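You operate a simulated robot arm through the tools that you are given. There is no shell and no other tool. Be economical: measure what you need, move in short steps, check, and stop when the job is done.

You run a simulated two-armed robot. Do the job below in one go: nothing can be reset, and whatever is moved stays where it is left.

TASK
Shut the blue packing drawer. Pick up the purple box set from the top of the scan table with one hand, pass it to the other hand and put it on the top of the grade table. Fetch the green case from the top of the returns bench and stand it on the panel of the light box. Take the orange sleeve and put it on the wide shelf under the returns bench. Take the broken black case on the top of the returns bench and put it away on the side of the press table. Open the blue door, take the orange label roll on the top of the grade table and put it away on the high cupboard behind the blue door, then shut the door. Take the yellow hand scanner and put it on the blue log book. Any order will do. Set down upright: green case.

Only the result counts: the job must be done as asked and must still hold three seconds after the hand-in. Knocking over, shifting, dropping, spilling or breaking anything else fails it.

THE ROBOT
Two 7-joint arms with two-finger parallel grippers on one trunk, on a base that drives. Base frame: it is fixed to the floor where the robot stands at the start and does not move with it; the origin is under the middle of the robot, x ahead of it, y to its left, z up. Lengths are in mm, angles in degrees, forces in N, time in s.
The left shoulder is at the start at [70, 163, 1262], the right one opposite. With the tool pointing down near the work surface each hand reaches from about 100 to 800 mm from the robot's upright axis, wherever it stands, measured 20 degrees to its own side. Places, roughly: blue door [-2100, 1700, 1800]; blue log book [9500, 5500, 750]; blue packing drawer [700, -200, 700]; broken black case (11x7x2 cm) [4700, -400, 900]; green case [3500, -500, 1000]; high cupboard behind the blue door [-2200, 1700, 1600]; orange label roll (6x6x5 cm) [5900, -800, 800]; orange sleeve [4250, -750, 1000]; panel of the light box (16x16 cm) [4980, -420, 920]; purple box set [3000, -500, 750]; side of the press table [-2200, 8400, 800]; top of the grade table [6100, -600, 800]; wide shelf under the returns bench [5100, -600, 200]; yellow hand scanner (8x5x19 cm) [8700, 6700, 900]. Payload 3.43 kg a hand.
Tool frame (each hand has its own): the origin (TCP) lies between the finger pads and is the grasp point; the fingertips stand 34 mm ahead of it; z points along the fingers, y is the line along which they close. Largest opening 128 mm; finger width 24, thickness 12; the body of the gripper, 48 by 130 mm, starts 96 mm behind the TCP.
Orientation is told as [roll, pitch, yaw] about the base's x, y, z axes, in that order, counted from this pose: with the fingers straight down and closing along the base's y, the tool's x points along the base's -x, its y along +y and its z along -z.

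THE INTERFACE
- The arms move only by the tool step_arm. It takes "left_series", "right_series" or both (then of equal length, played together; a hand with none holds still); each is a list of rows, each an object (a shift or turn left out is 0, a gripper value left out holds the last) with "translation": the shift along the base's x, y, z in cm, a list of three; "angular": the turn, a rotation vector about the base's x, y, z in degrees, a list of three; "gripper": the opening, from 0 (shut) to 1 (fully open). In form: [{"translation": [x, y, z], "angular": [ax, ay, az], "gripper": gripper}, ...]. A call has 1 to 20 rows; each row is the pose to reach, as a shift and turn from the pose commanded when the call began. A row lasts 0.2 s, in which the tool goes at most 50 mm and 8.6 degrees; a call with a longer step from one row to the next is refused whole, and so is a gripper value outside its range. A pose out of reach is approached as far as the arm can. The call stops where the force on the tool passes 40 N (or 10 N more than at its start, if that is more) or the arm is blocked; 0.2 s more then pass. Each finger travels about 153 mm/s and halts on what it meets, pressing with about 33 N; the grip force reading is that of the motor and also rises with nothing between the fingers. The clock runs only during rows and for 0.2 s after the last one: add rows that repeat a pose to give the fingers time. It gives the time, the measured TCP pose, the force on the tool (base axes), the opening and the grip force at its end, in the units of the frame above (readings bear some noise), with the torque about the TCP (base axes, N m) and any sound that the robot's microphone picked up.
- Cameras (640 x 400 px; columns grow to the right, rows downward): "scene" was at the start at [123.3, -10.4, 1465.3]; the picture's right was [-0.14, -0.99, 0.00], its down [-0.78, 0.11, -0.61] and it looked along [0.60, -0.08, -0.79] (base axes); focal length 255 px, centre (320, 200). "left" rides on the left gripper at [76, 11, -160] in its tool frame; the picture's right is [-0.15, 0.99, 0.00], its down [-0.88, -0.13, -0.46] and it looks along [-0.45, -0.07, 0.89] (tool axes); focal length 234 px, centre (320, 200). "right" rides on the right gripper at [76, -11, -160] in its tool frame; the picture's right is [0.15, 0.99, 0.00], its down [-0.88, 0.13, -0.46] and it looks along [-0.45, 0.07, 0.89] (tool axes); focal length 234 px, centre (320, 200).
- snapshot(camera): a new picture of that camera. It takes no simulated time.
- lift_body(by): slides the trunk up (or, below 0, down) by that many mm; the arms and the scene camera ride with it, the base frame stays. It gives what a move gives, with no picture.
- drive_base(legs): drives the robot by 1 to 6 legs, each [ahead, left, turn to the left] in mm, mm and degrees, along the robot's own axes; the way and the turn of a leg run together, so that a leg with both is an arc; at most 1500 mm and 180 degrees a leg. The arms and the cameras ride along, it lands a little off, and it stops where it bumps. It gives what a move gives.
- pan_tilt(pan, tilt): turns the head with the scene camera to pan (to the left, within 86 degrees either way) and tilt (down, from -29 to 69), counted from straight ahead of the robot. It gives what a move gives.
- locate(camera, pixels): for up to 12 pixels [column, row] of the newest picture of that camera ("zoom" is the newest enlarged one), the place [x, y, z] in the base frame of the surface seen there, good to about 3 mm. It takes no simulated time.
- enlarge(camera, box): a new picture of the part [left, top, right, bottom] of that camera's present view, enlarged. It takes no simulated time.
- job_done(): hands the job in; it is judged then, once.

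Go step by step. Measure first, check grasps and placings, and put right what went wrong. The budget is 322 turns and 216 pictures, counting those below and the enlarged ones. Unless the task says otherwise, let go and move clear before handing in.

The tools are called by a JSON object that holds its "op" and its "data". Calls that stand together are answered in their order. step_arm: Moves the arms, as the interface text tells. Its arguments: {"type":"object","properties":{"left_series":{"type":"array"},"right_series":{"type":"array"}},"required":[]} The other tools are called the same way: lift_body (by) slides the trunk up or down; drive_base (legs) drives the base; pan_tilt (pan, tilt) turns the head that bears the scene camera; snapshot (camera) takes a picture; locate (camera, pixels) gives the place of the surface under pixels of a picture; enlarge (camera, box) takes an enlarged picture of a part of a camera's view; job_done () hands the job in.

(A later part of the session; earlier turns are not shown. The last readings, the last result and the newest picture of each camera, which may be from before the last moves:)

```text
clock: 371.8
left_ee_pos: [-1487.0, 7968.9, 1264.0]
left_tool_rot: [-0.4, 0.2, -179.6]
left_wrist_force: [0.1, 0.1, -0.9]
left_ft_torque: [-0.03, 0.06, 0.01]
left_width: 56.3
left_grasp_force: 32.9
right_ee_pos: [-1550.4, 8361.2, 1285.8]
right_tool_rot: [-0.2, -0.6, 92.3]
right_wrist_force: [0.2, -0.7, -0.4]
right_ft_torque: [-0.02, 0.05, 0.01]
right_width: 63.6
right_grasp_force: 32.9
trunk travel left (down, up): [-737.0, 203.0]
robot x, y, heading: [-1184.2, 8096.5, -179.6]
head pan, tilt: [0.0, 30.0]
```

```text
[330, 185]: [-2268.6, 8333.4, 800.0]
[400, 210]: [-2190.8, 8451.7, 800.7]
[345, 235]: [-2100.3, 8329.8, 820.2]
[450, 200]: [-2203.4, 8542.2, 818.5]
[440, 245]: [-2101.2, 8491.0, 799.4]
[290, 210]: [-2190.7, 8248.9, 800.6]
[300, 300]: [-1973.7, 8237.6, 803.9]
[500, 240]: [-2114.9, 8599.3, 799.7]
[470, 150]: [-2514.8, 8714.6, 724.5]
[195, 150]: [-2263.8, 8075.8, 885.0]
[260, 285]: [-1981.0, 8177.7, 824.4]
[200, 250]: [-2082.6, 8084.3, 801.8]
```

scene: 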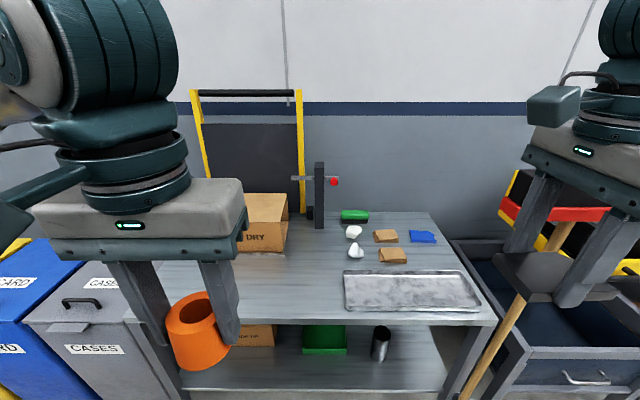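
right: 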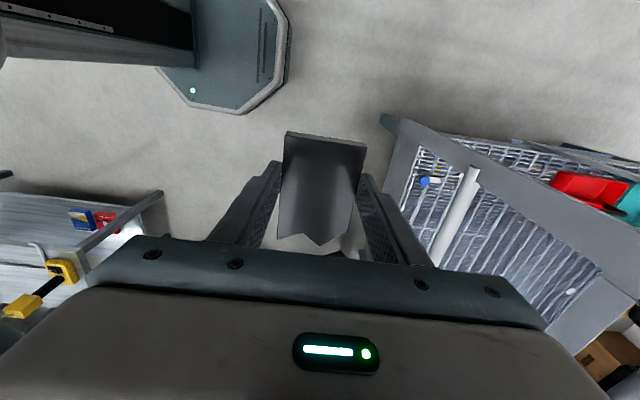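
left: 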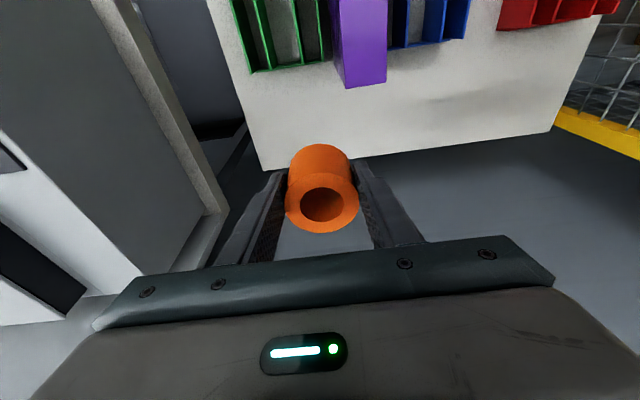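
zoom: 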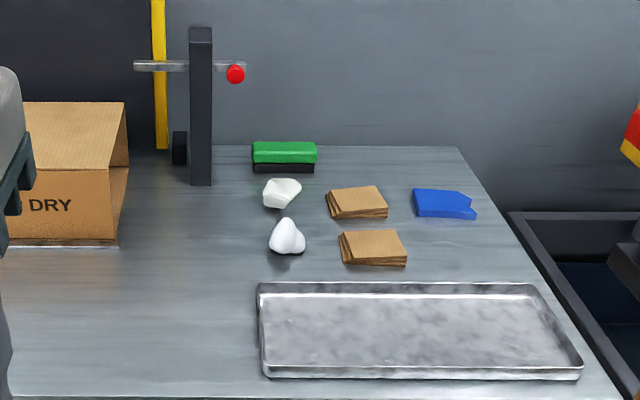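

{"op": "locate", "data": {"camera": "scene", "pixels": [[565, 228], [540, 270], [510, 325], [470, 390], [520, 200], [560, 213], [590, 220], [460, 250]]}}

{"op": "pan_tilt", "data": {"pan": -40, "tilt": 30}}

{"op": "snapshot", "data": {"camera": "scene"}}

```text
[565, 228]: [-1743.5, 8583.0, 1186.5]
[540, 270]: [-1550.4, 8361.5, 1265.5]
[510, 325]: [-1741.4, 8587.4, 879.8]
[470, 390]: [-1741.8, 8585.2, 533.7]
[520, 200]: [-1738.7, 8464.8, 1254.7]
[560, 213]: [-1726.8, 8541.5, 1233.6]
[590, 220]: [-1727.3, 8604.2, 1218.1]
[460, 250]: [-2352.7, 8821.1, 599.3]
```

```text
clock: 372.9
left_ee_pos: [-1488.7, 7967.4, 1263.4]
left_tool_rot: [-0.2, 0.3, -179.5]
left_wrist_force: [0.6, 0.0, -0.6]
left_ft_torque: [0.0, 0.01, -0.01]
left_width: 56.3
left_grasp_force: 33.0
right_ee_pos: [-1552.2, 8359.1, 1286.0]
right_tool_rot: [-0.2, -0.7, 92.1]
right_wrist_force: [0.2, 0.3, 0.2]
right_ft_torque: [-0.01, -0.01, -0.01]
right_width: 63.7
right_grasp_force: 32.9
trunk travel left (down, up): [-737.0, 203.0]
robot x, y, heading: [-1185.1, 8099.0, -179.5]
head pan, tilt: [-40.0, 30.0]
```

```text
86 pictures are left
```

scene: 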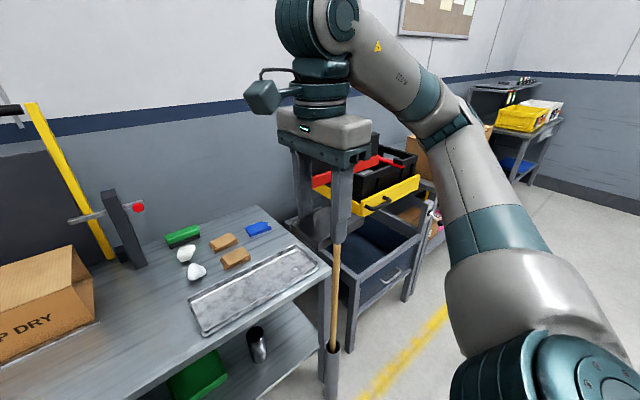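

A pole (broom) stands at about (-1742, 8585). Move the right hand aside to see its top.

{"op": "step_arm", "data": {"right_series": [{"translation": [0, -4, 0]}, {"translation": [0, -8, 0]}, {"translation": [0, -12, 0]}, {"translation": [0, -16, 0]}, {"translation": [0, -19, 0]}]}}

{"op": "snapshot", "data": {"camera": "scene"}}

```text
clock: 374.1
left_ee_pos: [-1489.0, 7965.4, 1263.1]
left_tool_rot: [-0.4, 0.4, -179.6]
left_wrist_force: [0.1, -0.5, 0.0]
left_ft_torque: [0.04, -0.02, 0.0]
left_width: 56.2
left_grasp_force: 33.1
right_ee_pos: [-1550.8, 8160.2, 1288.0]
right_tool_rot: [-0.3, -0.8, 92.2]
right_wrist_force: [0.0, -0.2, -0.8]
right_ft_torque: [0.0, 0.01, 0.01]
right_width: 63.8
right_grasp_force: 33.0
trunk travel left (down, up): [-737.0, 203.0]
robot x, y, heading: [-1187.2, 8094.7, -179.6]
head pan, tilt: [-40.0, 30.0]
```

```text
85 pictures are left
```

scene: 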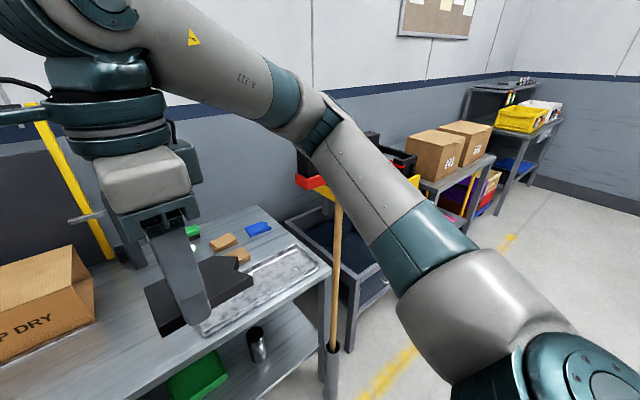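

{"op": "locate", "data": {"camera": "scene", "pixels": [[325, 140], [335, 110], [350, 150], [370, 185], [310, 180], [385, 160], [415, 180], [338, 210], [258, 228], [238, 256], [222, 240], [270, 232]]}}

```text
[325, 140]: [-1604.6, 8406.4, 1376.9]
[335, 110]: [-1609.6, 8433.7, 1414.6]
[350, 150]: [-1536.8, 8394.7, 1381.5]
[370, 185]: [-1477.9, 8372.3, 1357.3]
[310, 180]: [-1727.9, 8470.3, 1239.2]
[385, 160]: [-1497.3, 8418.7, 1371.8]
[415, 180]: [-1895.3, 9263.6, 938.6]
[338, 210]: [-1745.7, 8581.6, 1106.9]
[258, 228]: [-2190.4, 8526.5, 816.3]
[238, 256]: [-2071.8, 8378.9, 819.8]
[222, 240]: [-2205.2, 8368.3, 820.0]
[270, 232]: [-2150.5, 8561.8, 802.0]
```

Elbow passes above the broom head (z≈1240). I'll approach with the robot further left so the right arm reaches diagonally, trunk raised 120.

{"op": "lift_body", "data": {"by": 120}}

{"op": "drive_base", "data": {"legs": [[0, 60, -0.4], [300, 0, 0]]}}

{"op": "step_arm", "data": {"right_series": [{"translation": [-3, 3, 0]}, {"translation": [-6, 6, -1]}, {"translation": [-9, 9, -2]}, {"translation": [-11, 13, -4]}, {"translation": [-13, 17, -6]}, {"translation": [-15, 20, -8]}, {"translation": [-17, 23, -11]}, {"translation": [-19, 26, -14]}, {"translation": [-20, 29, -17]}, {"translation": [-20, 32, -20]}]}}

{"op": "snapshot", "data": {"camera": "scene"}}

```text
clock: 375.6
left_ee_pos: [-1488.2, 7968.2, 1382.3]
left_tool_rot: [-0.3, 0.4, -179.5]
left_wrist_force: [0.1, 1.0, -0.3]
left_ft_torque: [-0.01, 0.0, -0.03]
left_width: 56.2
left_grasp_force: 32.5
right_ee_pos: [-1551.6, 8163.0, 1409.5]
right_tool_rot: [-0.2, -0.8, 92.1]
right_wrist_force: [1.0, -0.1, -0.8]
right_ft_torque: [0.01, -0.01, 0.01]
right_width: 63.8
right_grasp_force: 32.8
trunk travel left (down, up): [-857.0, 83.0]
robot x, y, heading: [-1186.5, 8094.6, -179.5]
head pan, tilt: [-40.0, 30.0]
```

```text
clock: 378.2
left_ee_pos: [-1781.7, 7908.3, 1383.1]
left_tool_rot: [-0.3, 0.3, 179.9]
left_wrist_force: [0.4, 0.6, -0.6]
left_ft_torque: [-0.03, 0.02, 0.0]
left_width: 56.4
left_grasp_force: 32.9
right_ee_pos: [-1843.5, 8106.2, 1409.1]
right_tool_rot: [0.0, -0.8, 91.6]
right_wrist_force: [1.0, -0.3, -0.8]
right_ft_torque: [-0.01, -0.02, 0.02]
right_width: 63.7
right_grasp_force: 32.9
trunk travel left (down, up): [-857.0, 83.0]
robot x, y, heading: [-1479.5, 8036.1, 180.0]
head pan, tilt: [-40.0, 30.0]
```

```text
clock: 380.6
left_ee_pos: [-1775.7, 7892.3, 1386.3]
left_tool_rot: [-1.1, 0.0, 179.9]
left_wrist_force: [-0.3, -0.4, -0.8]
left_ft_torque: [-0.06, -0.02, 0.01]
left_width: 56.0
left_grasp_force: 32.9
right_ee_pos: [-2036.2, 8414.5, 1229.0]
right_tool_rot: [1.2, -1.4, 91.4]
right_wrist_force: [0.0, 0.3, -0.3]
right_ft_torque: [-0.04, -0.01, 0.0]
right_width: 64.0
right_grasp_force: 32.9
trunk travel left (down, up): [-857.0, 83.0]
robot x, y, heading: [-1484.2, 8036.5, -179.9]
head pan, tilt: [-40.0, 30.0]
stopped in row 10 (right hand): the arm was blocked; the commanded pose is now the measured one
```

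```text
84 pictures are left
```

scene: 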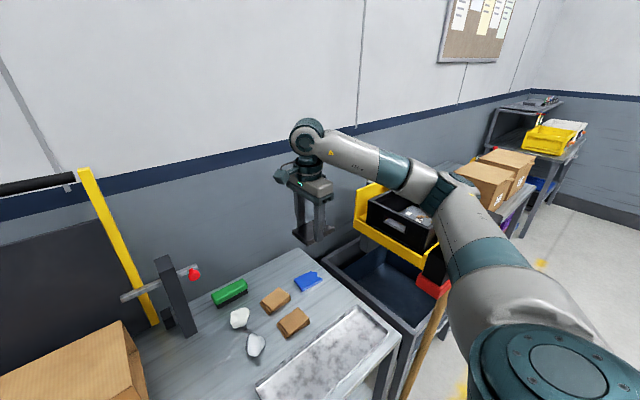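

Blocked — the upper arm likely touches the broom head. Retreat along the path.

{"op": "step_arm", "data": {"right_series": [{"translation": [1, -4, 3]}, {"translation": [3, -8, 6]}, {"translation": [5, -12, 10]}, {"translation": [7, -16, 13]}, {"translation": [10, -20, 16]}, {"translation": [13, -24, 18]}]}}

{"op": "snapshot", "data": {"camera": "scene"}}

{"op": "locate", "data": {"camera": "scene", "pixels": [[425, 290], [440, 310], [420, 360], [435, 262], [440, 285], [400, 240], [375, 235], [390, 195], [370, 200]]}}

```text
refused: row 1 steps farther than a row can; nothing moved
```

```text
83 pictures are left
```

scene: 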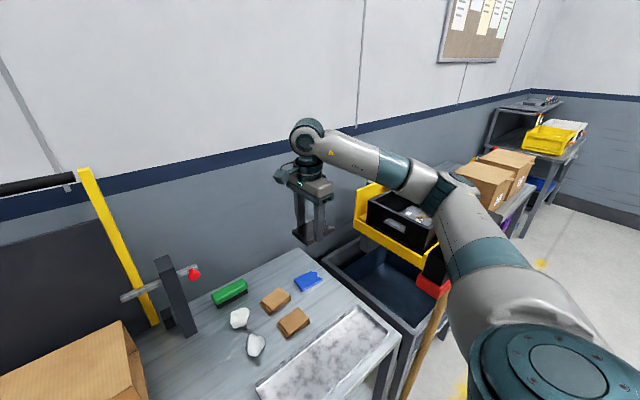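

```text
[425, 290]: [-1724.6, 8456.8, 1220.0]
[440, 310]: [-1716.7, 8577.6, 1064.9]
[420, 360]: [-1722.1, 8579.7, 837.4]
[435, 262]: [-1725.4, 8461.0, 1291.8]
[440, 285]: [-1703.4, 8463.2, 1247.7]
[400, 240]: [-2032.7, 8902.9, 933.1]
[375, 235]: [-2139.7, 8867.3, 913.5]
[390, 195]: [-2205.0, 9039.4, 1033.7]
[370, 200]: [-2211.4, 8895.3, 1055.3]
```

{"op": "step_arm", "data": {"right_series": [{"translation": [1, -3, 3]}, {"translation": [2, -6, 6]}, {"translation": [4, -9, 9]}, {"translation": [6, -12, 12]}, {"translation": [8, -15, 14]}, {"translation": [10, -18, 16]}, {"translation": [12, -22, 17]}, {"translation": [14, -26, 17]}]}}

{"op": "enlarge", "data": {"camera": "scene", "box": [330, 170, 560, 400]}}

```text
clock: 382.4
left_ee_pos: [-1783.6, 7908.0, 1383.1]
left_tool_rot: [-0.4, 0.3, 180.0]
left_wrist_force: [0.2, -0.8, -1.7]
left_ft_torque: [0.0, -0.02, 0.01]
left_width: 56.0
left_grasp_force: 32.4
right_ee_pos: [-1900.1, 8164.8, 1381.8]
right_tool_rot: [0.2, -0.8, 91.5]
right_wrist_force: [-0.4, -0.3, 0.6]
right_ft_torque: [0.03, 0.0, -0.01]
right_width: 63.8
right_grasp_force: 32.9
trunk travel left (down, up): [-857.0, 83.0]
robot x, y, heading: [-1478.5, 8036.5, -180.1]
head pan, tilt: [-40.0, 30.0]
```

```text
1.74 times, centred on (445, 285) of scene
```

zoom: 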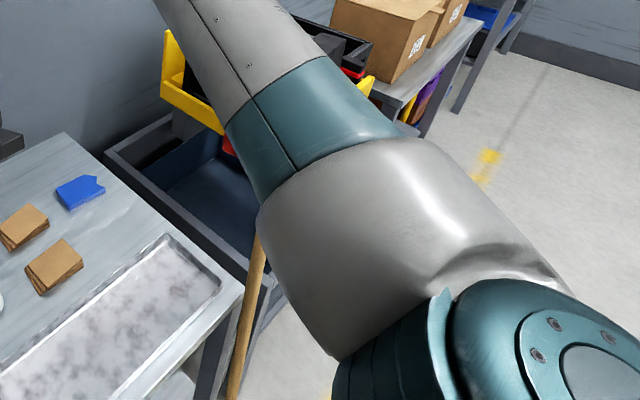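

The broom is unharmed. I'll use the left hand for that spot instead: set the black case (right) and the roll (left) down on the free left part of the table first. Lower both to just above it.

{"op": "step_arm", "data": {"right_series": [{"translation": [-0.5, -2, -3]}, {"translation": [-1, -4, -7]}, {"translation": [-1.5, -6, -11]}, {"translation": [-2, -8, -15]}, {"translation": [-2.5, -9, -19]}, {"translation": [-3, -9.5, -23]}, {"translation": [-3, -9.5, -27]}, {"translation": [-3, -9.5, -31]}, {"translation": [-3, -9.5, -35]}, {"translation": [-3, -9.5, -39]}, {"translation": [-3, -9.5, -43]}, {"translation": [-3, -9.5, -47]}, {"translation": [-3, -9.5, -50]}, {"translation": [-3, -9.5, -50]}], "left_series": [{"translation": [-1, 0, -3]}, {"translation": [-2, -0.5, -7]}, {"translation": [-3, -1, -11]}, {"translation": [-4, -1.5, -15]}, {"translation": [-5, -2, -19]}, {"translation": [-6, -2, -23]}, {"translation": [-7, -2, -27]}, {"translation": [-8, -2, -31]}, {"translation": [-9, -2, -35]}, {"translation": [-10, -2, -39]}, {"translation": [-11, -2, -43]}, {"translation": [-12, -2, -45]}, {"translation": [-12, -2, -47]}, {"translation": [-12, -2, -47]}]}}

{"op": "pan_tilt", "data": {"pan": 0, "tilt": 45}}

{"op": "snapshot", "data": {"camera": "scene"}}

```text
clock: 385.4
left_ee_pos: [-1904.1, 7886.9, 913.9]
left_tool_rot: [-0.3, 0.3, -179.9]
left_wrist_force: [-0.1, 0.6, -1.6]
left_ft_torque: [-0.01, -0.04, 0.02]
left_width: 56.3
left_grasp_force: 33.1
left hand out of reach, approached as far as the arm can: row 4, 5, 6
right_ee_pos: [-1930.0, 8070.9, 881.3]
right_tool_rot: [0.4, -0.8, 91.6]
right_wrist_force: [-0.6, -0.6, -0.7]
right_ft_torque: [0.0, -0.02, 0.01]
right_width: 63.9
right_grasp_force: 32.5
trunk travel left (down, up): [-857.0, 83.0]
robot x, y, heading: [-1477.5, 8035.8, -180.2]
head pan, tilt: [-40.0, 30.0]
```

```text
clock: 386.5
left_ee_pos: [-1903.4, 7888.5, 914.6]
left_tool_rot: [-0.3, 0.4, -180.0]
left_wrist_force: [0.9, -0.4, -0.6]
left_ft_torque: [-0.01, 0.0, 0.03]
left_width: 56.3
left_grasp_force: 32.9
right_ee_pos: [-1929.9, 8071.7, 881.5]
right_tool_rot: [0.2, -0.9, 91.6]
right_wrist_force: [-0.2, -0.4, -0.4]
right_ft_torque: [-0.02, 0.0, 0.0]
right_width: 63.8
right_grasp_force: 33.0
trunk travel left (down, up): [-857.0, 83.0]
robot x, y, heading: [-1478.4, 8033.0, -180.0]
head pan, tilt: [0.0, 45.0]
```

```text
81 pictures are left
```

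scene: 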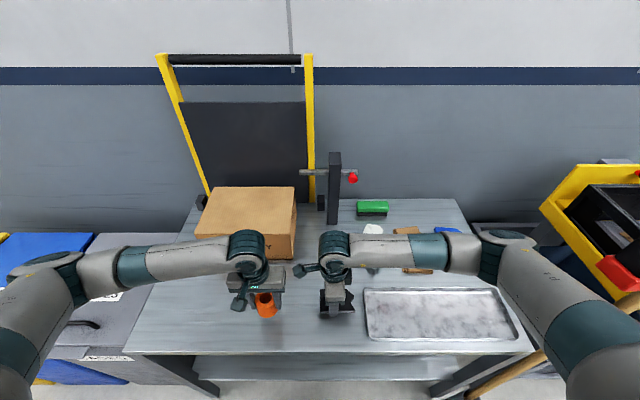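

Both above free surface. Lower the case to contact; tilt the left tool back to its grasp angle (10°) and lower the roll.

{"op": "step_arm", "data": {"right_series": [{"translation": [0, 0, -1.5]}, {"translation": [0, 0, -3]}, {"translation": [0, 0, -3.8]}, {"translation": [0, 0, -4.1]}, {"translation": [0, 0, -4.3]}], "left_series": [{"translation": [0, 0, -1], "angular": [0, 5, 0]}, {"translation": [0, 0, -3], "angular": [0, 10, 0]}, {"translation": [0, 0, -5], "angular": [0, 10, 0]}, {"translation": [0, 0, -6], "angular": [0, 10, 0]}, {"translation": [0, 0, -6.3], "angular": [0, 10, 0]}]}}

{"op": "enlarge", "data": {"camera": "scene", "box": [220, 210, 380, 330]}}

```text
clock: 387.7
left_ee_pos: [-1902.2, 7889.4, 852.5]
left_tool_rot: [-0.4, -9.7, -180.0]
left_wrist_force: [0.5, -0.5, -0.8]
left_ft_torque: [0.0, 0.0, 0.01]
left_width: 56.3
left_grasp_force: 32.9
right_ee_pos: [-1932.4, 8072.9, 839.1]
right_tool_rot: [0.3, -0.9, 91.6]
right_wrist_force: [0.5, -0.6, -1.2]
right_ft_torque: [0.01, 0.02, 0.01]
right_width: 63.9
right_grasp_force: 33.2
trunk travel left (down, up): [-857.0, 83.0]
robot x, y, heading: [-1480.8, 8036.5, -179.8]
head pan, tilt: [0.0, 45.0]
```

```text
3.33 times, centred on (300, 270) of scene
```

zoom: 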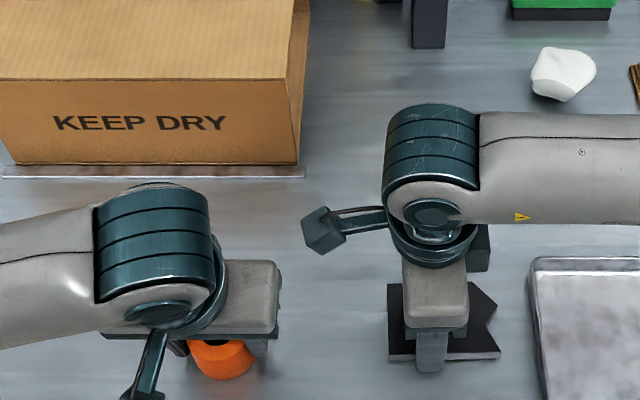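

Lower both the last few mm until contact.

{"op": "step_arm", "data": {"right_series": [{"translation": [0, 0, -0.2]}, {"translation": [0, 0, -0.3]}, {"translation": [0, 0, -0.4]}], "left_series": [{"translation": [0, 0, -0.3]}, {"translation": [0, 0, -0.6]}, {"translation": [0, 0, -0.8]}]}}

```text
clock: 388.5
left_ee_pos: [-1904.7, 7889.8, 845.1]
left_tool_rot: [-0.4, -10.0, -180.0]
left_wrist_force: [-4.2, 0.6, 25.3]
left_ft_torque: [-0.4, 0.07, -0.15]
left_width: 56.1
left_grasp_force: 33.3
right_ee_pos: [-1932.0, 8072.0, 835.3]
right_tool_rot: [0.2, -0.7, 91.5]
right_wrist_force: [-0.8, 0.1, -1.4]
right_ft_torque: [-0.03, -0.01, -0.02]
right_width: 64.0
right_grasp_force: 33.3
trunk travel left (down, up): [-857.0, 83.0]
robot x, y, heading: [-1483.8, 8036.4, -179.9]
head pan, tilt: [0.0, 45.0]
```

Release both and rise.

{"op": "step_arm", "data": {"right_series": [{"translation": [0, 0, -0.05], "gripper": 0.6}, {"translation": [0, 0, -0.05], "gripper": 0.8}, {"translation": [0, 0, 0.5], "gripper": 0.8}, {"translation": [0, 0, 3]}, {"translation": [0, 0, 7]}, {"translation": [0, 0, 11]}, {"translation": [0, 0, 15]}, {"translation": [0, 0, 19]}, {"translation": [0, 0, 23]}], "left_series": [{"translation": [0, 0, 0.4], "gripper": 0.6}, {"translation": [0, 0, 0.4], "gripper": 0.7}, {"translation": [0, 0, 0.4]}, {"translation": [0.5, 0, 3]}, {"translation": [1, 0, 7]}, {"translation": [1, 0, 11]}, {"translation": [1, 0, 15], "angular": [0, -5, 0]}, {"translation": [1, 0, 19], "angular": [0, -10, 0]}, {"translation": [1, 0, 23], "angular": [0, -10, 0]}]}}

{"op": "snapshot", "data": {"camera": "scene"}}

```text
clock: 390.5
left_ee_pos: [-1888.1, 7887.2, 1073.4]
left_tool_rot: [-0.3, 0.3, -179.9]
left_wrist_force: [1.4, -0.2, 0.4]
left_ft_torque: [0.0, 0.04, -0.02]
left_width: 89.5
left_grasp_force: 0.1
right_ee_pos: [-1929.5, 8069.3, 1067.4]
right_tool_rot: [0.3, -0.8, 91.7]
right_wrist_force: [-0.1, 0.0, -0.4]
right_ft_torque: [0.0, 0.01, -0.02]
right_width: 102.3
right_grasp_force: 0.1
trunk travel left (down, up): [-857.0, 83.0]
robot x, y, heading: [-1480.9, 8036.6, -180.0]
head pan, tilt: [0.0, 45.0]
```

```text
79 pictures are left
```

scene: 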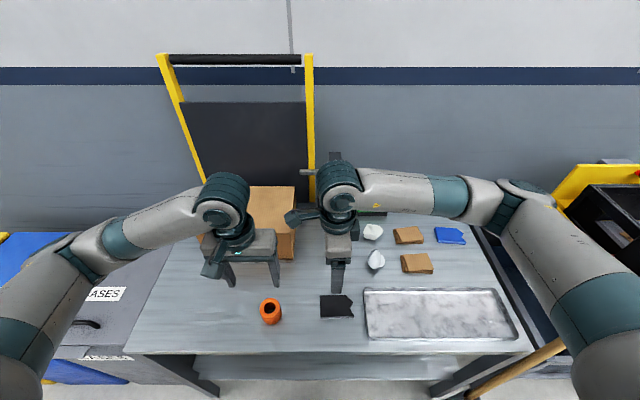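

Both set down. Raise the trunk fully, tuck the right hand, and turn the left hand -90° above the case.

{"op": "lift_body", "data": {"by": 80}}

{"op": "step_arm", "data": {"right_series": [{"translation": [3, 1, 3]}, {"translation": [6, 2, 6]}, {"translation": [9, 3, 9]}, {"translation": [12, 4, 12]}, {"translation": [15, 4, 15]}, {"translation": [18, 4, 18]}, {"translation": [20, 4, 21]}, {"translation": [20, 4, 24]}, {"translation": [20, 4, 27]}, {"translation": [20, 4, 27]}, {"translation": [20, 4, 27]}], "left_series": [{"angular": [0, 0, -8.5]}, {"angular": [0, 0, -17]}, {"angular": [0, 0, -25.5]}, {"translation": [0, 2, 0], "angular": [0, 0, -34]}, {"translation": [-1, 5, 0], "angular": [0, 0, -42.5]}, {"translation": [-2, 8, 0], "angular": [0, 0, -51]}, {"translation": [-3, 11, 0], "angular": [0, 0, -59.5]}, {"translation": [-4, 14, 0], "angular": [0, 0, -68]}, {"translation": [-4.5, 17, 0], "angular": [0, 0, -76.5]}, {"translation": [-4.5, 19, -2], "angular": [0, 0, -85]}, {"translation": [-4.5, 19.5, -4], "angular": [0, 0, -90]}]}}

{"op": "snapshot", "data": {"camera": "left"}}

```text
clock: 391.6
left_ee_pos: [-1889.9, 7887.1, 1153.5]
left_tool_rot: [-0.3, 0.4, -180.0]
left_wrist_force: [-0.8, -0.7, 0.3]
left_ft_torque: [-0.01, 0.05, 0.02]
left_width: 89.5
left_grasp_force: 0.2
right_ee_pos: [-1931.2, 8069.8, 1147.3]
right_tool_rot: [0.3, -0.8, 91.6]
right_wrist_force: [-0.6, 0.3, 0.7]
right_ft_torque: [-0.01, -0.02, 0.0]
right_width: 102.4
right_grasp_force: 0.0
trunk travel left (down, up): [-937.0, 3.0]
robot x, y, heading: [-1480.0, 8035.8, -180.0]
head pan, tilt: [0.0, 45.0]
```

```text
clock: 394.0
left_ee_pos: [-1935.2, 8083.7, 1112.1]
left_tool_rot: [-0.4, 0.3, 89.9]
left_wrist_force: [0.2, -0.1, 0.2]
left_ft_torque: [-0.02, -0.01, -0.01]
left_width: 89.5
left_grasp_force: 0.1
right_ee_pos: [-1733.1, 8106.9, 1418.1]
right_tool_rot: [0.2, -0.7, 91.4]
right_wrist_force: [-0.5, -0.1, 1.5]
right_ft_torque: [0.01, 0.02, -0.04]
right_width: 102.7
right_grasp_force: 0.0
right hand out of reach, approached as far as the arm can: row 5, 6, 7, 8
trunk travel left (down, up): [-937.0, 3.0]
robot x, y, heading: [-1477.1, 8038.0, -179.9]
head pan, tilt: [0.0, 45.0]
```

```text
78 pictures are left
```

left: 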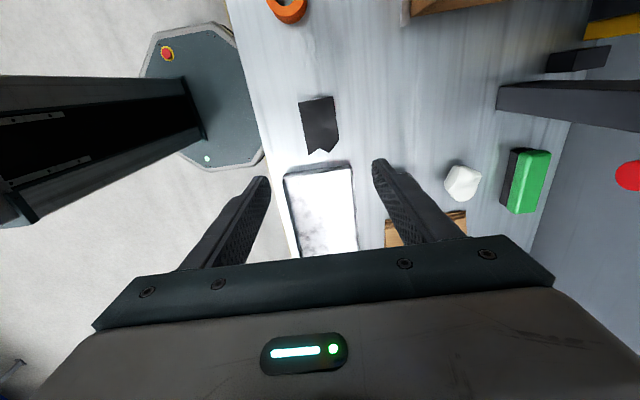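

{"op": "locate", "data": {"camera": "left", "pixels": [[299, 103], [333, 98], [308, 152], [338, 148], [303, 125], [337, 122], [320, 125]]}}

{"op": "step_arm", "data": {"left_series": [{"translation": [0, -0.5, -4], "gripper": 0.8}, {"translation": [0, -1, -8]}, {"translation": [0, -1, -12]}, {"translation": [0, -1, -16]}, {"translation": [0, -1, -19]}, {"translation": [0, -1, -19]}]}}

{"op": "snapshot", "data": {"camera": "left"}}

```text
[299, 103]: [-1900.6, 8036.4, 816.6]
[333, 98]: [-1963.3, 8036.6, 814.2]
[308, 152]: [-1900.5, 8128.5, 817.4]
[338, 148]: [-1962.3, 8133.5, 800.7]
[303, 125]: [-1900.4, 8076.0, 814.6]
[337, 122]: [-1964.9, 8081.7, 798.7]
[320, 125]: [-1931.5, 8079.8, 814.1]
```

```text
clock: 395.4
left_ee_pos: [-1934.0, 8072.9, 921.0]
left_tool_rot: [-0.3, 0.3, 90.0]
left_wrist_force: [-0.7, 0.8, 0.2]
left_ft_torque: [0.02, 0.01, 0.01]
left_width: 102.0
left_grasp_force: 0.1
right_ee_pos: [-1732.8, 8107.2, 1417.9]
right_tool_rot: [0.2, -0.7, 91.6]
right_wrist_force: [0.0, -0.2, -0.1]
right_ft_torque: [0.01, 0.03, 0.01]
right_width: 102.4
right_grasp_force: 0.1
trunk travel left (down, up): [-937.0, 3.0]
robot x, y, heading: [-1479.7, 8035.9, -180.1]
head pan, tilt: [0.0, 45.0]
```

```text
77 pictures are left
```

left: 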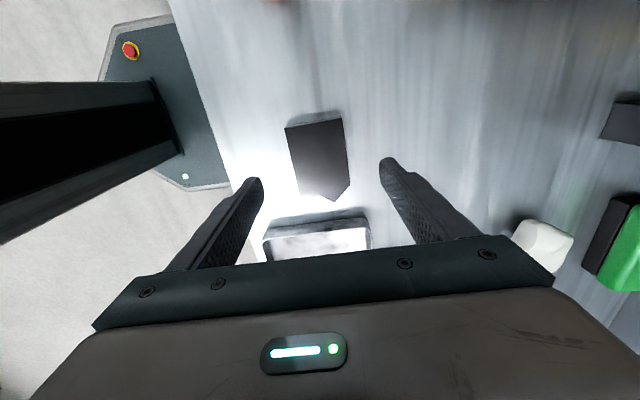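

{"op": "step_arm", "data": {"left_series": [{"translation": [0.1, 0.3, -3]}, {"translation": [0.1, 0.3, -6]}, {"translation": [0.1, 0.3, -8.4]}, {"translation": [0.1, 0.3, -8.4], "gripper": 0.6}, {"translation": [0.1, 0.3, -8.4], "gripper": 0.5}, {"translation": [0.1, 0.3, -8.4], "gripper": 0}, {"translation": [0.1, 0.3, -8.4], "gripper": 0}]}}

{"op": "step_arm", "data": {"left_series": [{"translation": [0, 0, 1]}, {"translation": [0, 0, 4]}, {"translation": [0, 0, 8]}, {"translation": [0, 0, 12]}, {"translation": [0, 0, 16]}, {"translation": [0, 0, 20]}]}}

```text
clock: 397.0
left_ee_pos: [-1931.6, 8075.5, 837.5]
left_tool_rot: [-0.4, 0.2, 90.0]
left_wrist_force: [0.3, -0.3, -0.2]
left_ft_torque: [-0.01, 0.0, 0.02]
left_width: 64.1
left_grasp_force: 33.3
right_ee_pos: [-1733.2, 8108.3, 1418.5]
right_tool_rot: [0.4, -0.7, 91.6]
right_wrist_force: [1.1, 0.7, 0.3]
right_ft_torque: [0.01, 0.02, -0.03]
right_width: 102.5
right_grasp_force: 0.1
trunk travel left (down, up): [-937.0, 3.0]
robot x, y, heading: [-1480.6, 8035.8, -180.0]
head pan, tilt: [0.0, 45.0]
```

```text
clock: 398.4
left_ee_pos: [-1933.9, 8077.4, 1037.4]
left_tool_rot: [-0.3, 0.4, 90.1]
left_wrist_force: [-0.1, 0.3, 0.0]
left_ft_torque: [-0.02, 0.01, -0.02]
left_width: 63.8
left_grasp_force: 33.3
right_ee_pos: [-1733.9, 8107.9, 1419.9]
right_tool_rot: [0.4, -0.8, 91.6]
right_wrist_force: [0.2, 0.0, 0.3]
right_ft_torque: [-0.04, 0.01, 0.01]
right_width: 102.2
right_grasp_force: 0.0
trunk travel left (down, up): [-937.0, 3.0]
robot x, y, heading: [-1480.1, 8033.6, -179.9]
head pan, tilt: [0.0, 45.0]
```

Case in the left hand. Check the right elbow versus the broom before sidestepping.

{"op": "pan_tilt", "data": {"pan": -50, "tilt": 35}}

{"op": "snapshot", "data": {"camera": "scene"}}

{"op": "locate", "data": {"camera": "scene", "pixels": [[330, 120], [350, 150], [380, 170], [400, 200], [300, 100], [340, 250], [360, 230], [380, 260], [330, 200]]}}

```text
clock: 399.6
left_ee_pos: [-1934.5, 8078.1, 1037.7]
left_tool_rot: [-0.3, 0.3, 90.1]
left_wrist_force: [-0.6, 0.2, 0.1]
left_ft_torque: [0.01, 0.03, -0.01]
left_width: 64.0
left_grasp_force: 32.8
right_ee_pos: [-1733.1, 8108.0, 1418.4]
right_tool_rot: [0.3, -0.8, 91.6]
right_wrist_force: [-0.4, 0.0, 0.3]
right_ft_torque: [0.01, -0.01, -0.01]
right_width: 102.3
right_grasp_force: 0.0
trunk travel left (down, up): [-937.0, 3.0]
robot x, y, heading: [-1478.2, 8037.4, -179.8]
head pan, tilt: [-50.0, 35.0]
```

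```text
76 pictures are left
```

scene: 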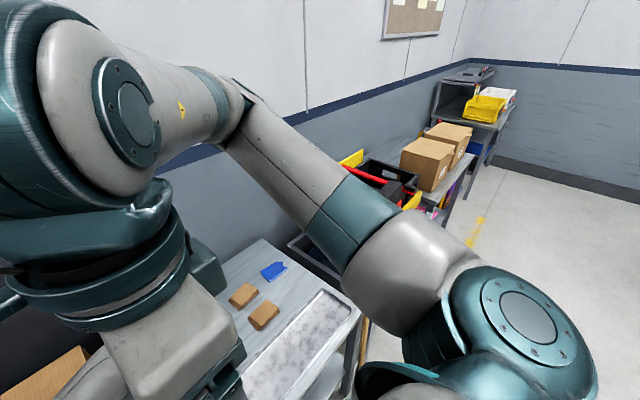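

```text
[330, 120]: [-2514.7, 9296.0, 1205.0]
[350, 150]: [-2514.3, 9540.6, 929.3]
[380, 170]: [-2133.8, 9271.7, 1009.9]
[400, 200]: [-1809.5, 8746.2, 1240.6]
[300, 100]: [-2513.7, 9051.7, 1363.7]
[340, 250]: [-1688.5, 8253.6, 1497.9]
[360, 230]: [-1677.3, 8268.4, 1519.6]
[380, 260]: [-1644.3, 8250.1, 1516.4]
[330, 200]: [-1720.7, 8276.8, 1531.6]
```

Upper-arm underside ~1390, broom head ~1300: clear. Sidestep 190 mm right and extend the left hand.

{"op": "drive_base", "data": {"legs": [[0, -190, 0], [25, 0, 0]]}}

{"op": "step_arm", "data": {"left_series": [{"translation": [-1, 3, 0]}, {"translation": [-2, 6, 0]}, {"translation": [-3, 9, 0]}, {"translation": [-4, 12, -1]}, {"translation": [-5, 15, -3]}, {"translation": [-7, 18, -5]}, {"translation": [-9, 20, -7]}, {"translation": [-11, 22, -8]}, {"translation": [-11.5, 22.3, -10]}, {"translation": [-11.5, 22.3, -10]}]}}

{"op": "pan_tilt", "data": {"pan": -20, "tilt": 45}}

{"op": "snapshot", "data": {"camera": "scene"}}

```text
clock: 401.6
left_ee_pos: [-1953.7, 8268.7, 1041.1]
left_tool_rot: [0.0, 0.2, 89.9]
left_wrist_force: [0.5, -0.2, 0.1]
left_ft_torque: [-0.01, 0.07, 0.0]
left_width: 64.0
left_grasp_force: 32.9
right_ee_pos: [-1748.1, 8297.4, 1421.0]
right_tool_rot: [0.6, -0.7, 91.5]
right_wrist_force: [0.8, 0.9, -0.1]
right_ft_torque: [0.02, 0.08, 0.01]
right_width: 102.4
right_grasp_force: 0.0
trunk travel left (down, up): [-937.0, 3.0]
robot x, y, heading: [-1503.0, 8225.4, 179.9]
head pan, tilt: [-50.0, 35.0]
```

```text
clock: 403.8
left_ee_pos: [-2067.0, 8466.0, 953.2]
left_tool_rot: [-0.3, 0.7, 90.7]
left_wrist_force: [0.5, -0.6, -0.5]
left_ft_torque: [0.01, 0.02, -0.02]
left_width: 64.0
left_grasp_force: 33.2
left hand out of reach, approached as far as the arm can: row 8, 9, 10
right_ee_pos: [-1757.9, 8299.0, 1420.0]
right_tool_rot: [0.3, -0.7, 91.6]
right_wrist_force: [0.3, -0.5, 0.4]
right_ft_torque: [-0.02, 0.0, 0.0]
right_width: 102.3
right_grasp_force: 0.2
trunk travel left (down, up): [-937.0, 3.0]
robot x, y, heading: [-1502.3, 8226.9, 179.6]
head pan, tilt: [-50.0, 35.0]
```

```text
clock: 404.7
left_ee_pos: [-2066.4, 8464.6, 953.5]
left_tool_rot: [-0.2, 0.7, 90.6]
left_wrist_force: [0.1, -0.2, -0.2]
left_ft_torque: [-0.03, 0.01, 0.0]
left_width: 63.8
left_grasp_force: 32.8
right_ee_pos: [-1756.7, 8297.7, 1418.1]
right_tool_rot: [0.4, -0.8, 91.6]
right_wrist_force: [0.5, 0.3, 0.2]
right_ft_torque: [-0.01, -0.01, -0.01]
right_width: 101.9
right_grasp_force: 0.1
trunk travel left (down, up): [-937.0, 3.0]
robot x, y, heading: [-1506.1, 8227.1, 180.0]
head pan, tilt: [-20.0, 45.0]
```

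```text
75 pictures are left
```

scene: 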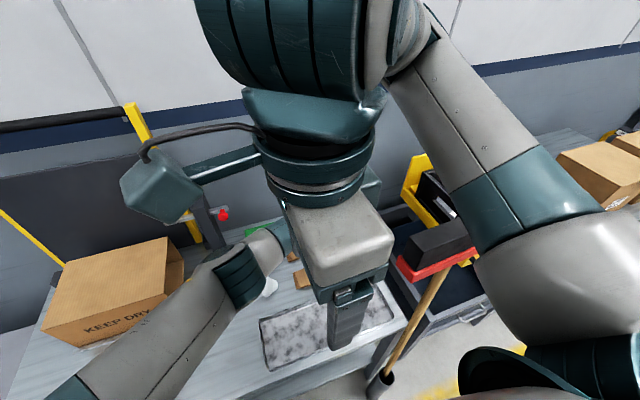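

Reach is short for lowering. Shift the robot 140 mm further right (right arm stays ~85 mm above the broom) while moving the left hand back correspondingly.

{"op": "step_arm", "data": {"left_series": [{"translation": [0, -3, 2]}, {"translation": [0, -6, 4]}, {"translation": [0, -9, 5]}, {"translation": [0, -11.5, 5]}]}}

{"op": "drive_base", "data": {"legs": [[0, -140, 0]]}}

{"op": "snapshot", "data": {"camera": "left"}}

```text
clock: 405.7
left_ee_pos: [-2059.3, 8356.7, 1007.2]
left_tool_rot: [-0.4, 0.2, 89.9]
left_wrist_force: [0.4, 0.5, -0.1]
left_ft_torque: [-0.01, 0.01, -0.02]
left_width: 63.6
left_grasp_force: 33.2
right_ee_pos: [-1757.2, 8296.6, 1418.9]
right_tool_rot: [0.3, -0.8, 91.6]
right_wrist_force: [-0.1, 0.7, -0.6]
right_ft_torque: [0.02, 0.03, 0.03]
right_width: 102.7
right_grasp_force: 0.0
trunk travel left (down, up): [-937.0, 3.0]
robot x, y, heading: [-1506.2, 8228.5, 180.0]
head pan, tilt: [-20.0, 45.0]
```

```text
clock: 407.0
left_ee_pos: [-2062.1, 8487.8, 1007.1]
left_tool_rot: [-0.4, 0.2, 90.3]
left_wrist_force: [1.0, -0.2, -1.4]
left_ft_torque: [-0.01, -0.01, 0.0]
left_width: 64.1
left_grasp_force: 32.8
right_ee_pos: [-1758.8, 8429.6, 1419.0]
right_tool_rot: [0.2, -0.8, 91.9]
right_wrist_force: [-0.1, 0.2, -0.8]
right_ft_torque: [0.03, 0.03, -0.02]
right_width: 102.6
right_grasp_force: 0.1
trunk travel left (down, up): [-937.0, 3.0]
robot x, y, heading: [-1504.2, 8366.1, -179.7]
head pan, tilt: [-20.0, 45.0]
```

```text
74 pictures are left
```

left: 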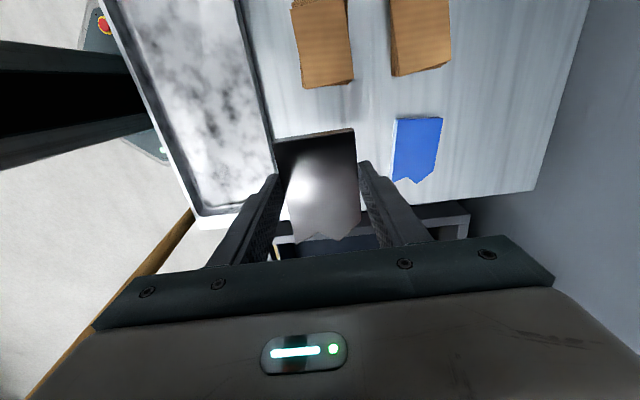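

{"op": "locate", "data": {"camera": "left", "pixels": [[303, 85], [350, 80], [395, 175], [437, 170], [400, 118], [430, 198], [262, 120], [198, 213], [365, 130], [530, 188]]}}

```text
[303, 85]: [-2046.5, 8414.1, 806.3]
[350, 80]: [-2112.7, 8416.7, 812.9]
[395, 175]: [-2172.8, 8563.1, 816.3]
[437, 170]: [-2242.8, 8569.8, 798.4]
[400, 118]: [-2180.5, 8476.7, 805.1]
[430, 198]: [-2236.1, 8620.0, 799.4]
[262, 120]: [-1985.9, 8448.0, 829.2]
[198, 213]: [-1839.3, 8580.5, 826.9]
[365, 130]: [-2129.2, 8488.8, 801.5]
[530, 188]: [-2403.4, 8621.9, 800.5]
```

Free area x -1990…-2172, y 8418…8625. Shift 18 mm and lower.

{"op": "step_arm", "data": {"left_series": [{"translation": [-1, 0, -3]}, {"translation": [-1.8, 0, -6]}, {"translation": [-1.8, 0, -9]}, {"translation": [-1.8, 0, -12]}, {"translation": [-1.8, 0, -15]}, {"translation": [-1.8, 0, -16.3]}, {"translation": [-1.8, 0, -16.3]}]}}

{"op": "snapshot", "data": {"camera": "left"}}

```text
clock: 408.6
left_ee_pos: [-2082.2, 8489.0, 843.0]
left_tool_rot: [-0.3, 0.3, 90.3]
left_wrist_force: [0.9, 0.5, -0.3]
left_ft_torque: [0.0, -0.01, 0.0]
left_width: 63.6
left_grasp_force: 32.7
right_ee_pos: [-1758.6, 8432.3, 1418.0]
right_tool_rot: [0.2, -0.7, 91.9]
right_wrist_force: [0.6, 0.5, -0.4]
right_ft_torque: [-0.01, -0.01, 0.01]
right_width: 102.5
right_grasp_force: 0.0
trunk travel left (down, up): [-937.0, 3.0]
robot x, y, heading: [-1504.9, 8362.2, -179.5]
head pan, tilt: [-20.0, 45.0]
```

```text
73 pictures are left
```

left: 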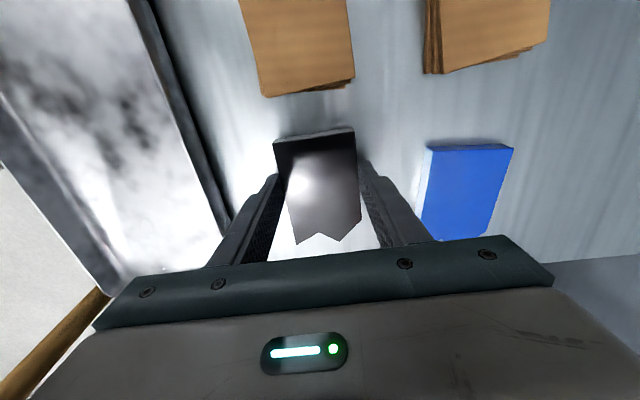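

{"op": "step_arm", "data": {"left_series": [{"translation": [0, 0, -0.4]}, {"translation": [0, 0, -0.7]}, {"translation": [0, 0, -0.7], "gripper": 0.55}, {"translation": [0, 0, -0.7], "gripper": 0.62}, {"translation": [0, 0, 0]}, {"translation": [0, 0, 3]}, {"translation": [0, 0, 7]}, {"translation": [0, 0, 11]}, {"translation": [0, 0, 15]}]}}

{"op": "snapshot", "data": {"camera": "left"}}

```text
clock: 410.6
left_ee_pos: [-2078.3, 8486.9, 992.1]
left_tool_rot: [-0.4, 0.3, 90.2]
left_wrist_force: [0.0, 0.3, -0.1]
left_ft_torque: [-0.01, 0.01, 0.01]
left_width: 79.4
left_grasp_force: 0.0
right_ee_pos: [-1758.6, 8433.0, 1418.3]
right_tool_rot: [0.2, -0.8, 91.9]
right_wrist_force: [-0.1, -0.3, 0.7]
right_ft_torque: [0.0, 0.02, -0.03]
right_width: 102.3
right_grasp_force: 0.2
trunk travel left (down, up): [-937.0, 3.0]
robot x, y, heading: [-1502.4, 8362.2, -179.4]
head pan, tilt: [-20.0, 45.0]
```

```text
72 pictures are left
```

left: 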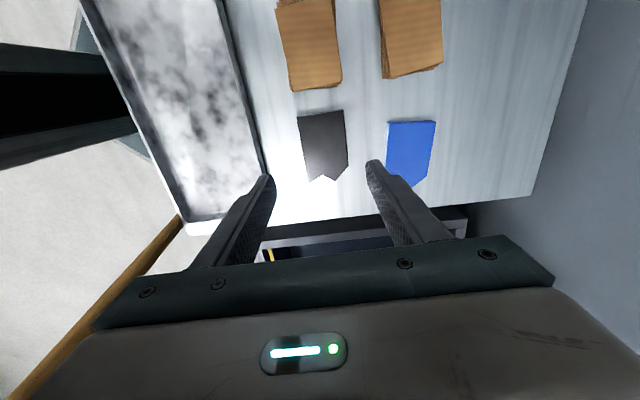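

Black case is set beside the blue one. Now back off and go left to fetch the roll with the right hand (tilted 45° so it can go into the cupboard).

{"op": "step_arm", "data": {"left_series": [{"translation": [2, -2, 4]}, {"translation": [5, -4, 8]}, {"translation": [8, -6, 12]}, {"translation": [11, -8, 16]}]}}

{"op": "drive_base", "data": {"legs": [[-220, 0, -0.5], [0, 635, 0]]}}

{"op": "lift_body", "data": {"by": -370}}

{"op": "step_arm", "data": {"right_series": [{"translation": [0, 2, 0], "angular": [0, 0, 8.5]}, {"translation": [0, 4, 0], "angular": [0, 0, 17]}, {"translation": [0, 6, 0], "angular": [0, 0, 25.5]}, {"translation": [0, 8, 0], "angular": [0, 0, 34]}, {"translation": [0, 9, 0], "angular": [0, 0, 42.5]}, {"translation": [0, 9, 0], "angular": [0, 0, 51]}, {"translation": [0, 9, 0], "angular": [0, 0, 59.5]}, {"translation": [0, 9, 0], "angular": [0, 0, 68]}, {"translation": [-2, 9, 0], "angular": [0, 0, 76.5]}, {"translation": [-5, 9, 0], "angular": [0, 0, 85]}, {"translation": [-8, 9, 0], "angular": [0, 0, 88]}], "left_series": [{"angular": [0, 0, 8.5]}, {"angular": [0, 0, 17]}, {"angular": [0, 0, 25.5]}, {"translation": [3, 0, 0], "angular": [0, 0, 34]}, {"translation": [5, -2, 0], "angular": [0, 0, 42.5]}, {"translation": [7, -4, 0], "angular": [0, 0, 51]}, {"translation": [9, -6, 2], "angular": [0, 0, 59.5]}, {"translation": [11, -8, 4], "angular": [0, 0, 68]}, {"translation": [13, -10, 6], "angular": [0, 0, 76.5]}, {"translation": [13, -13, 8], "angular": [0, 0, 85]}, {"translation": [13, -15, 10], "angular": [0, 0, 90]}]}}

{"op": "pan_tilt", "data": {"pan": 0, "tilt": 40}}

{"op": "snapshot", "data": {"camera": "scene"}}

```text
refused: row 2 steps farther than a row can; nothing moved
```

```text
clock: 415.5
left_ee_pos: [-1856.6, 7862.2, 991.5]
left_tool_rot: [-0.2, 0.4, 89.1]
left_wrist_force: [0.2, 0.6, -0.5]
left_ft_torque: [-0.01, -0.03, 0.01]
left_width: 79.5
left_grasp_force: 0.1
right_ee_pos: [-1537.8, 7802.0, 1418.5]
right_tool_rot: [0.3, -0.8, 90.8]
right_wrist_force: [-0.8, 1.1, -0.1]
right_ft_torque: [0.01, -0.01, 0.0]
right_width: 102.3
right_grasp_force: 0.1
trunk travel left (down, up): [-937.0, 3.0]
robot x, y, heading: [-1288.9, 7725.4, 179.2]
head pan, tilt: [-20.0, 45.0]
```

```text
clock: 417.0
left_ee_pos: [-1856.5, 7861.2, 884.1]
left_tool_rot: [0.2, 0.1, 89.2]
left_wrist_force: [3.2, -1.1, 7.2]
left_ft_torque: [0.02, 0.27, -0.01]
left_width: 77.8
left_grasp_force: 0.1
right_ee_pos: [-1535.4, 7797.5, 1304.7]
right_tool_rot: [0.4, -0.8, 90.7]
right_wrist_force: [-0.1, 0.2, 1.2]
right_ft_torque: [0.01, -0.01, -0.01]
right_width: 102.6
right_grasp_force: 0.1
trunk travel left (down, up): [-823.0, 117.0]
robot x, y, heading: [-1285.3, 7724.2, 179.1]
head pan, tilt: [-20.0, 45.0]
stopped: the force on the tool passed its limit at 58 N (the readings are from after the stop); the commanded pose is now the measured one
```

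```text
clock: 419.4
left_ee_pos: [-1725.2, 7711.9, 983.1]
left_tool_rot: [0.1, 0.3, 179.3]
left_wrist_force: [-0.3, 0.5, 0.6]
left_ft_torque: [-0.04, -0.01, -0.01]
left_width: 79.6
left_grasp_force: 0.1
right_ee_pos: [-1615.9, 7890.2, 1307.5]
right_tool_rot: [0.3, -0.7, 178.8]
right_wrist_force: [-0.6, -0.4, -1.0]
right_ft_torque: [-0.01, -0.03, 0.02]
right_width: 102.3
right_grasp_force: 0.0
right hand out of reach, approached as far as the arm can: row 1, 2, 3, 4, 5, 6, 7, 8, 9
trunk travel left (down, up): [-823.0, 117.0]
robot x, y, heading: [-1285.3, 7721.2, 179.2]
head pan, tilt: [-20.0, 45.0]
```

```text
clock: 420.2
left_ee_pos: [-1725.9, 7712.8, 983.2]
left_tool_rot: [0.1, 0.3, 179.2]
left_wrist_force: [-0.5, -0.6, 0.7]
left_ft_torque: [-0.01, -0.01, 0.0]
left_width: 79.6
left_grasp_force: 0.1
right_ee_pos: [-1615.8, 7890.4, 1307.2]
right_tool_rot: [0.3, -0.7, 178.8]
right_wrist_force: [-0.6, 0.5, -1.1]
right_ft_torque: [-0.04, -0.03, -0.02]
right_width: 102.9
right_grasp_force: 0.0
trunk travel left (down, up): [-823.0, 117.0]
robot x, y, heading: [-1285.4, 7722.8, 179.0]
head pan, tilt: [0.0, 40.0]
```

```text
71 pictures are left
```

scene: 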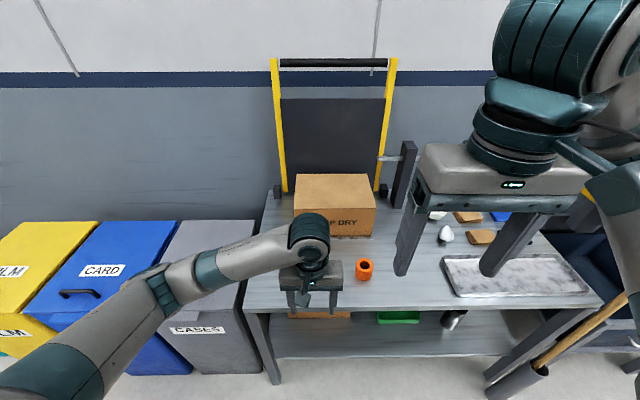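

The left hand bumped the roll from above while lowering (my first arm step had been refused); the roll still stands at (365,268). Raise the left hand first.

{"op": "step_arm", "data": {"left_series": [{"translation": [1, 0, 4]}, {"translation": [3, -1, 8]}, {"translation": [5, -2, 12]}, {"translation": [7, -3, 16]}, {"translation": [9, -4, 20]}, {"translation": [10, -4, 24]}, {"translation": [10, -4, 28]}]}}

{"op": "enlarge", "data": {"camera": "scene", "box": [320, 190, 560, 310]}}

{"op": "locate", "data": {"camera": "zoom", "pixels": [[107, 190], [130, 190], [118, 175], [118, 225], [305, 120], [330, 70], [440, 80]]}}

```text
clock: 421.8
left_ee_pos: [-1628.7, 7673.2, 1265.5]
left_tool_rot: [0.1, 0.3, 179.2]
left_wrist_force: [0.2, 0.7, 0.2]
left_ft_torque: [0.01, 0.02, 0.02]
left_width: 79.5
left_grasp_force: 0.1
right_ee_pos: [-1614.8, 7891.4, 1308.4]
right_tool_rot: [0.2, -0.8, 178.8]
right_wrist_force: [1.1, -0.3, 0.3]
right_ft_torque: [0.02, 0.04, 0.01]
right_width: 102.5
right_grasp_force: 0.1
trunk travel left (down, up): [-823.0, 117.0]
robot x, y, heading: [-1284.9, 7723.4, 179.1]
head pan, tilt: [0.0, 40.0]
```

```text
2.67 times, centred on (440, 250) of scene
```

zoom: 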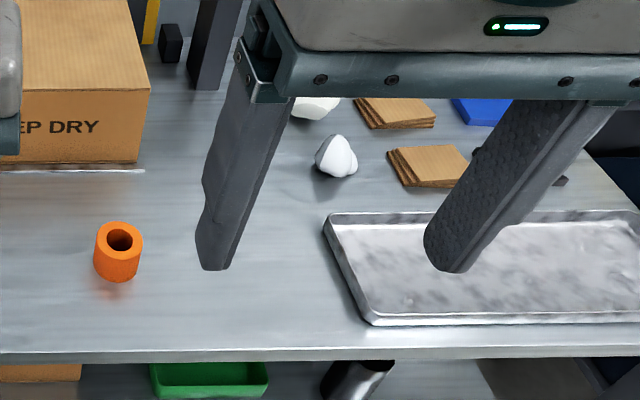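

```text
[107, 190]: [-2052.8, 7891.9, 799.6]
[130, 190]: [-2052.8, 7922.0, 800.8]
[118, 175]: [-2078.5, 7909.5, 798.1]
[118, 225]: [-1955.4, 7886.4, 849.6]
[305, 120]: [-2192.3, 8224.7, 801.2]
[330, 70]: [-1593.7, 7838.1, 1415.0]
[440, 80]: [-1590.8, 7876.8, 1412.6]
```

{"op": "locate", "data": {"camera": "zoom", "pixels": [[98, 238], [139, 238], [119, 252], [119, 280], [118, 270]]}}

{"op": "lift_body", "data": {"by": -230}}

{"op": "step_arm", "data": {"right_series": [{"translation": [0, 0, -2], "angular": [0, 8, 0], "gripper": 0.75}, {"translation": [-1, 0, -4], "angular": [0, 16, 0]}, {"translation": [-3, 0, -6], "angular": [0, 24, 0]}, {"translation": [-6, 0, -8], "angular": [0, 32, 0]}, {"translation": [-9, 0, -9], "angular": [0, 40, 0]}, {"translation": [-13, 0, -9], "angular": [0, 45, 0]}, {"translation": [-17, 0, -9], "angular": [0, 45, 0]}, {"translation": [-20, 0, -10], "angular": [0, 45, 0]}, {"translation": [-22, 0, -12], "angular": [0, 45, 0]}, {"translation": [-22, 0, -12], "angular": [0, 45, 0]}]}}

{"op": "snapshot", "data": {"camera": "right"}}

```text
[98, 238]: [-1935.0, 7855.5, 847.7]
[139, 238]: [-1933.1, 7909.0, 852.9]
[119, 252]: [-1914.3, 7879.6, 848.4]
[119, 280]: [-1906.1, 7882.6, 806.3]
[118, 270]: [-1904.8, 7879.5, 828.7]
```

```text
clock: 424.2
left_ee_pos: [-1628.2, 7672.5, 1035.1]
left_tool_rot: [0.1, 0.3, 179.2]
left_wrist_force: [-0.9, 0.0, -0.2]
left_ft_torque: [-0.01, 0.0, -0.01]
left_width: 79.4
left_grasp_force: 0.1
right_ee_pos: [-1614.5, 7889.5, 1077.8]
right_tool_rot: [0.3, -0.6, 178.8]
right_wrist_force: [-0.3, -1.2, 0.2]
right_ft_torque: [-0.03, 0.01, 0.01]
right_width: 102.4
right_grasp_force: 0.0
trunk travel left (down, up): [-593.0, 347.0]
robot x, y, heading: [-1285.8, 7727.5, 179.5]
head pan, tilt: [0.0, 40.0]
```

```text
clock: 426.4
left_ee_pos: [-1628.8, 7671.8, 1034.6]
left_tool_rot: [0.0, 0.3, 179.2]
left_wrist_force: [0.6, 0.0, -0.4]
left_ft_torque: [0.0, 0.02, -0.01]
left_width: 79.0
left_grasp_force: 0.2
right_ee_pos: [-1834.0, 7890.0, 954.5]
right_tool_rot: [1.5, -45.7, 178.2]
right_wrist_force: [0.5, 0.1, -0.7]
right_ft_torque: [0.02, 0.0, -0.01]
right_width: 95.9
right_grasp_force: 0.0
right hand out of reach, approached as far as the arm can: row 1, 2, 3, 4, 5, 6, 7, 8
trunk travel left (down, up): [-593.0, 347.0]
robot x, y, heading: [-1282.9, 7718.0, 179.2]
head pan, tilt: [0.0, 40.0]
```

```text
69 pictures are left
```

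right: 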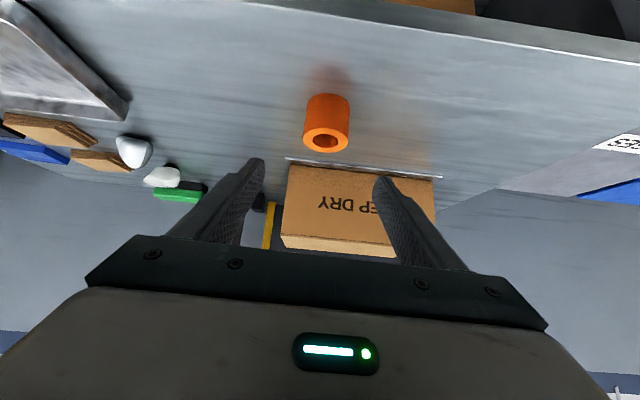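

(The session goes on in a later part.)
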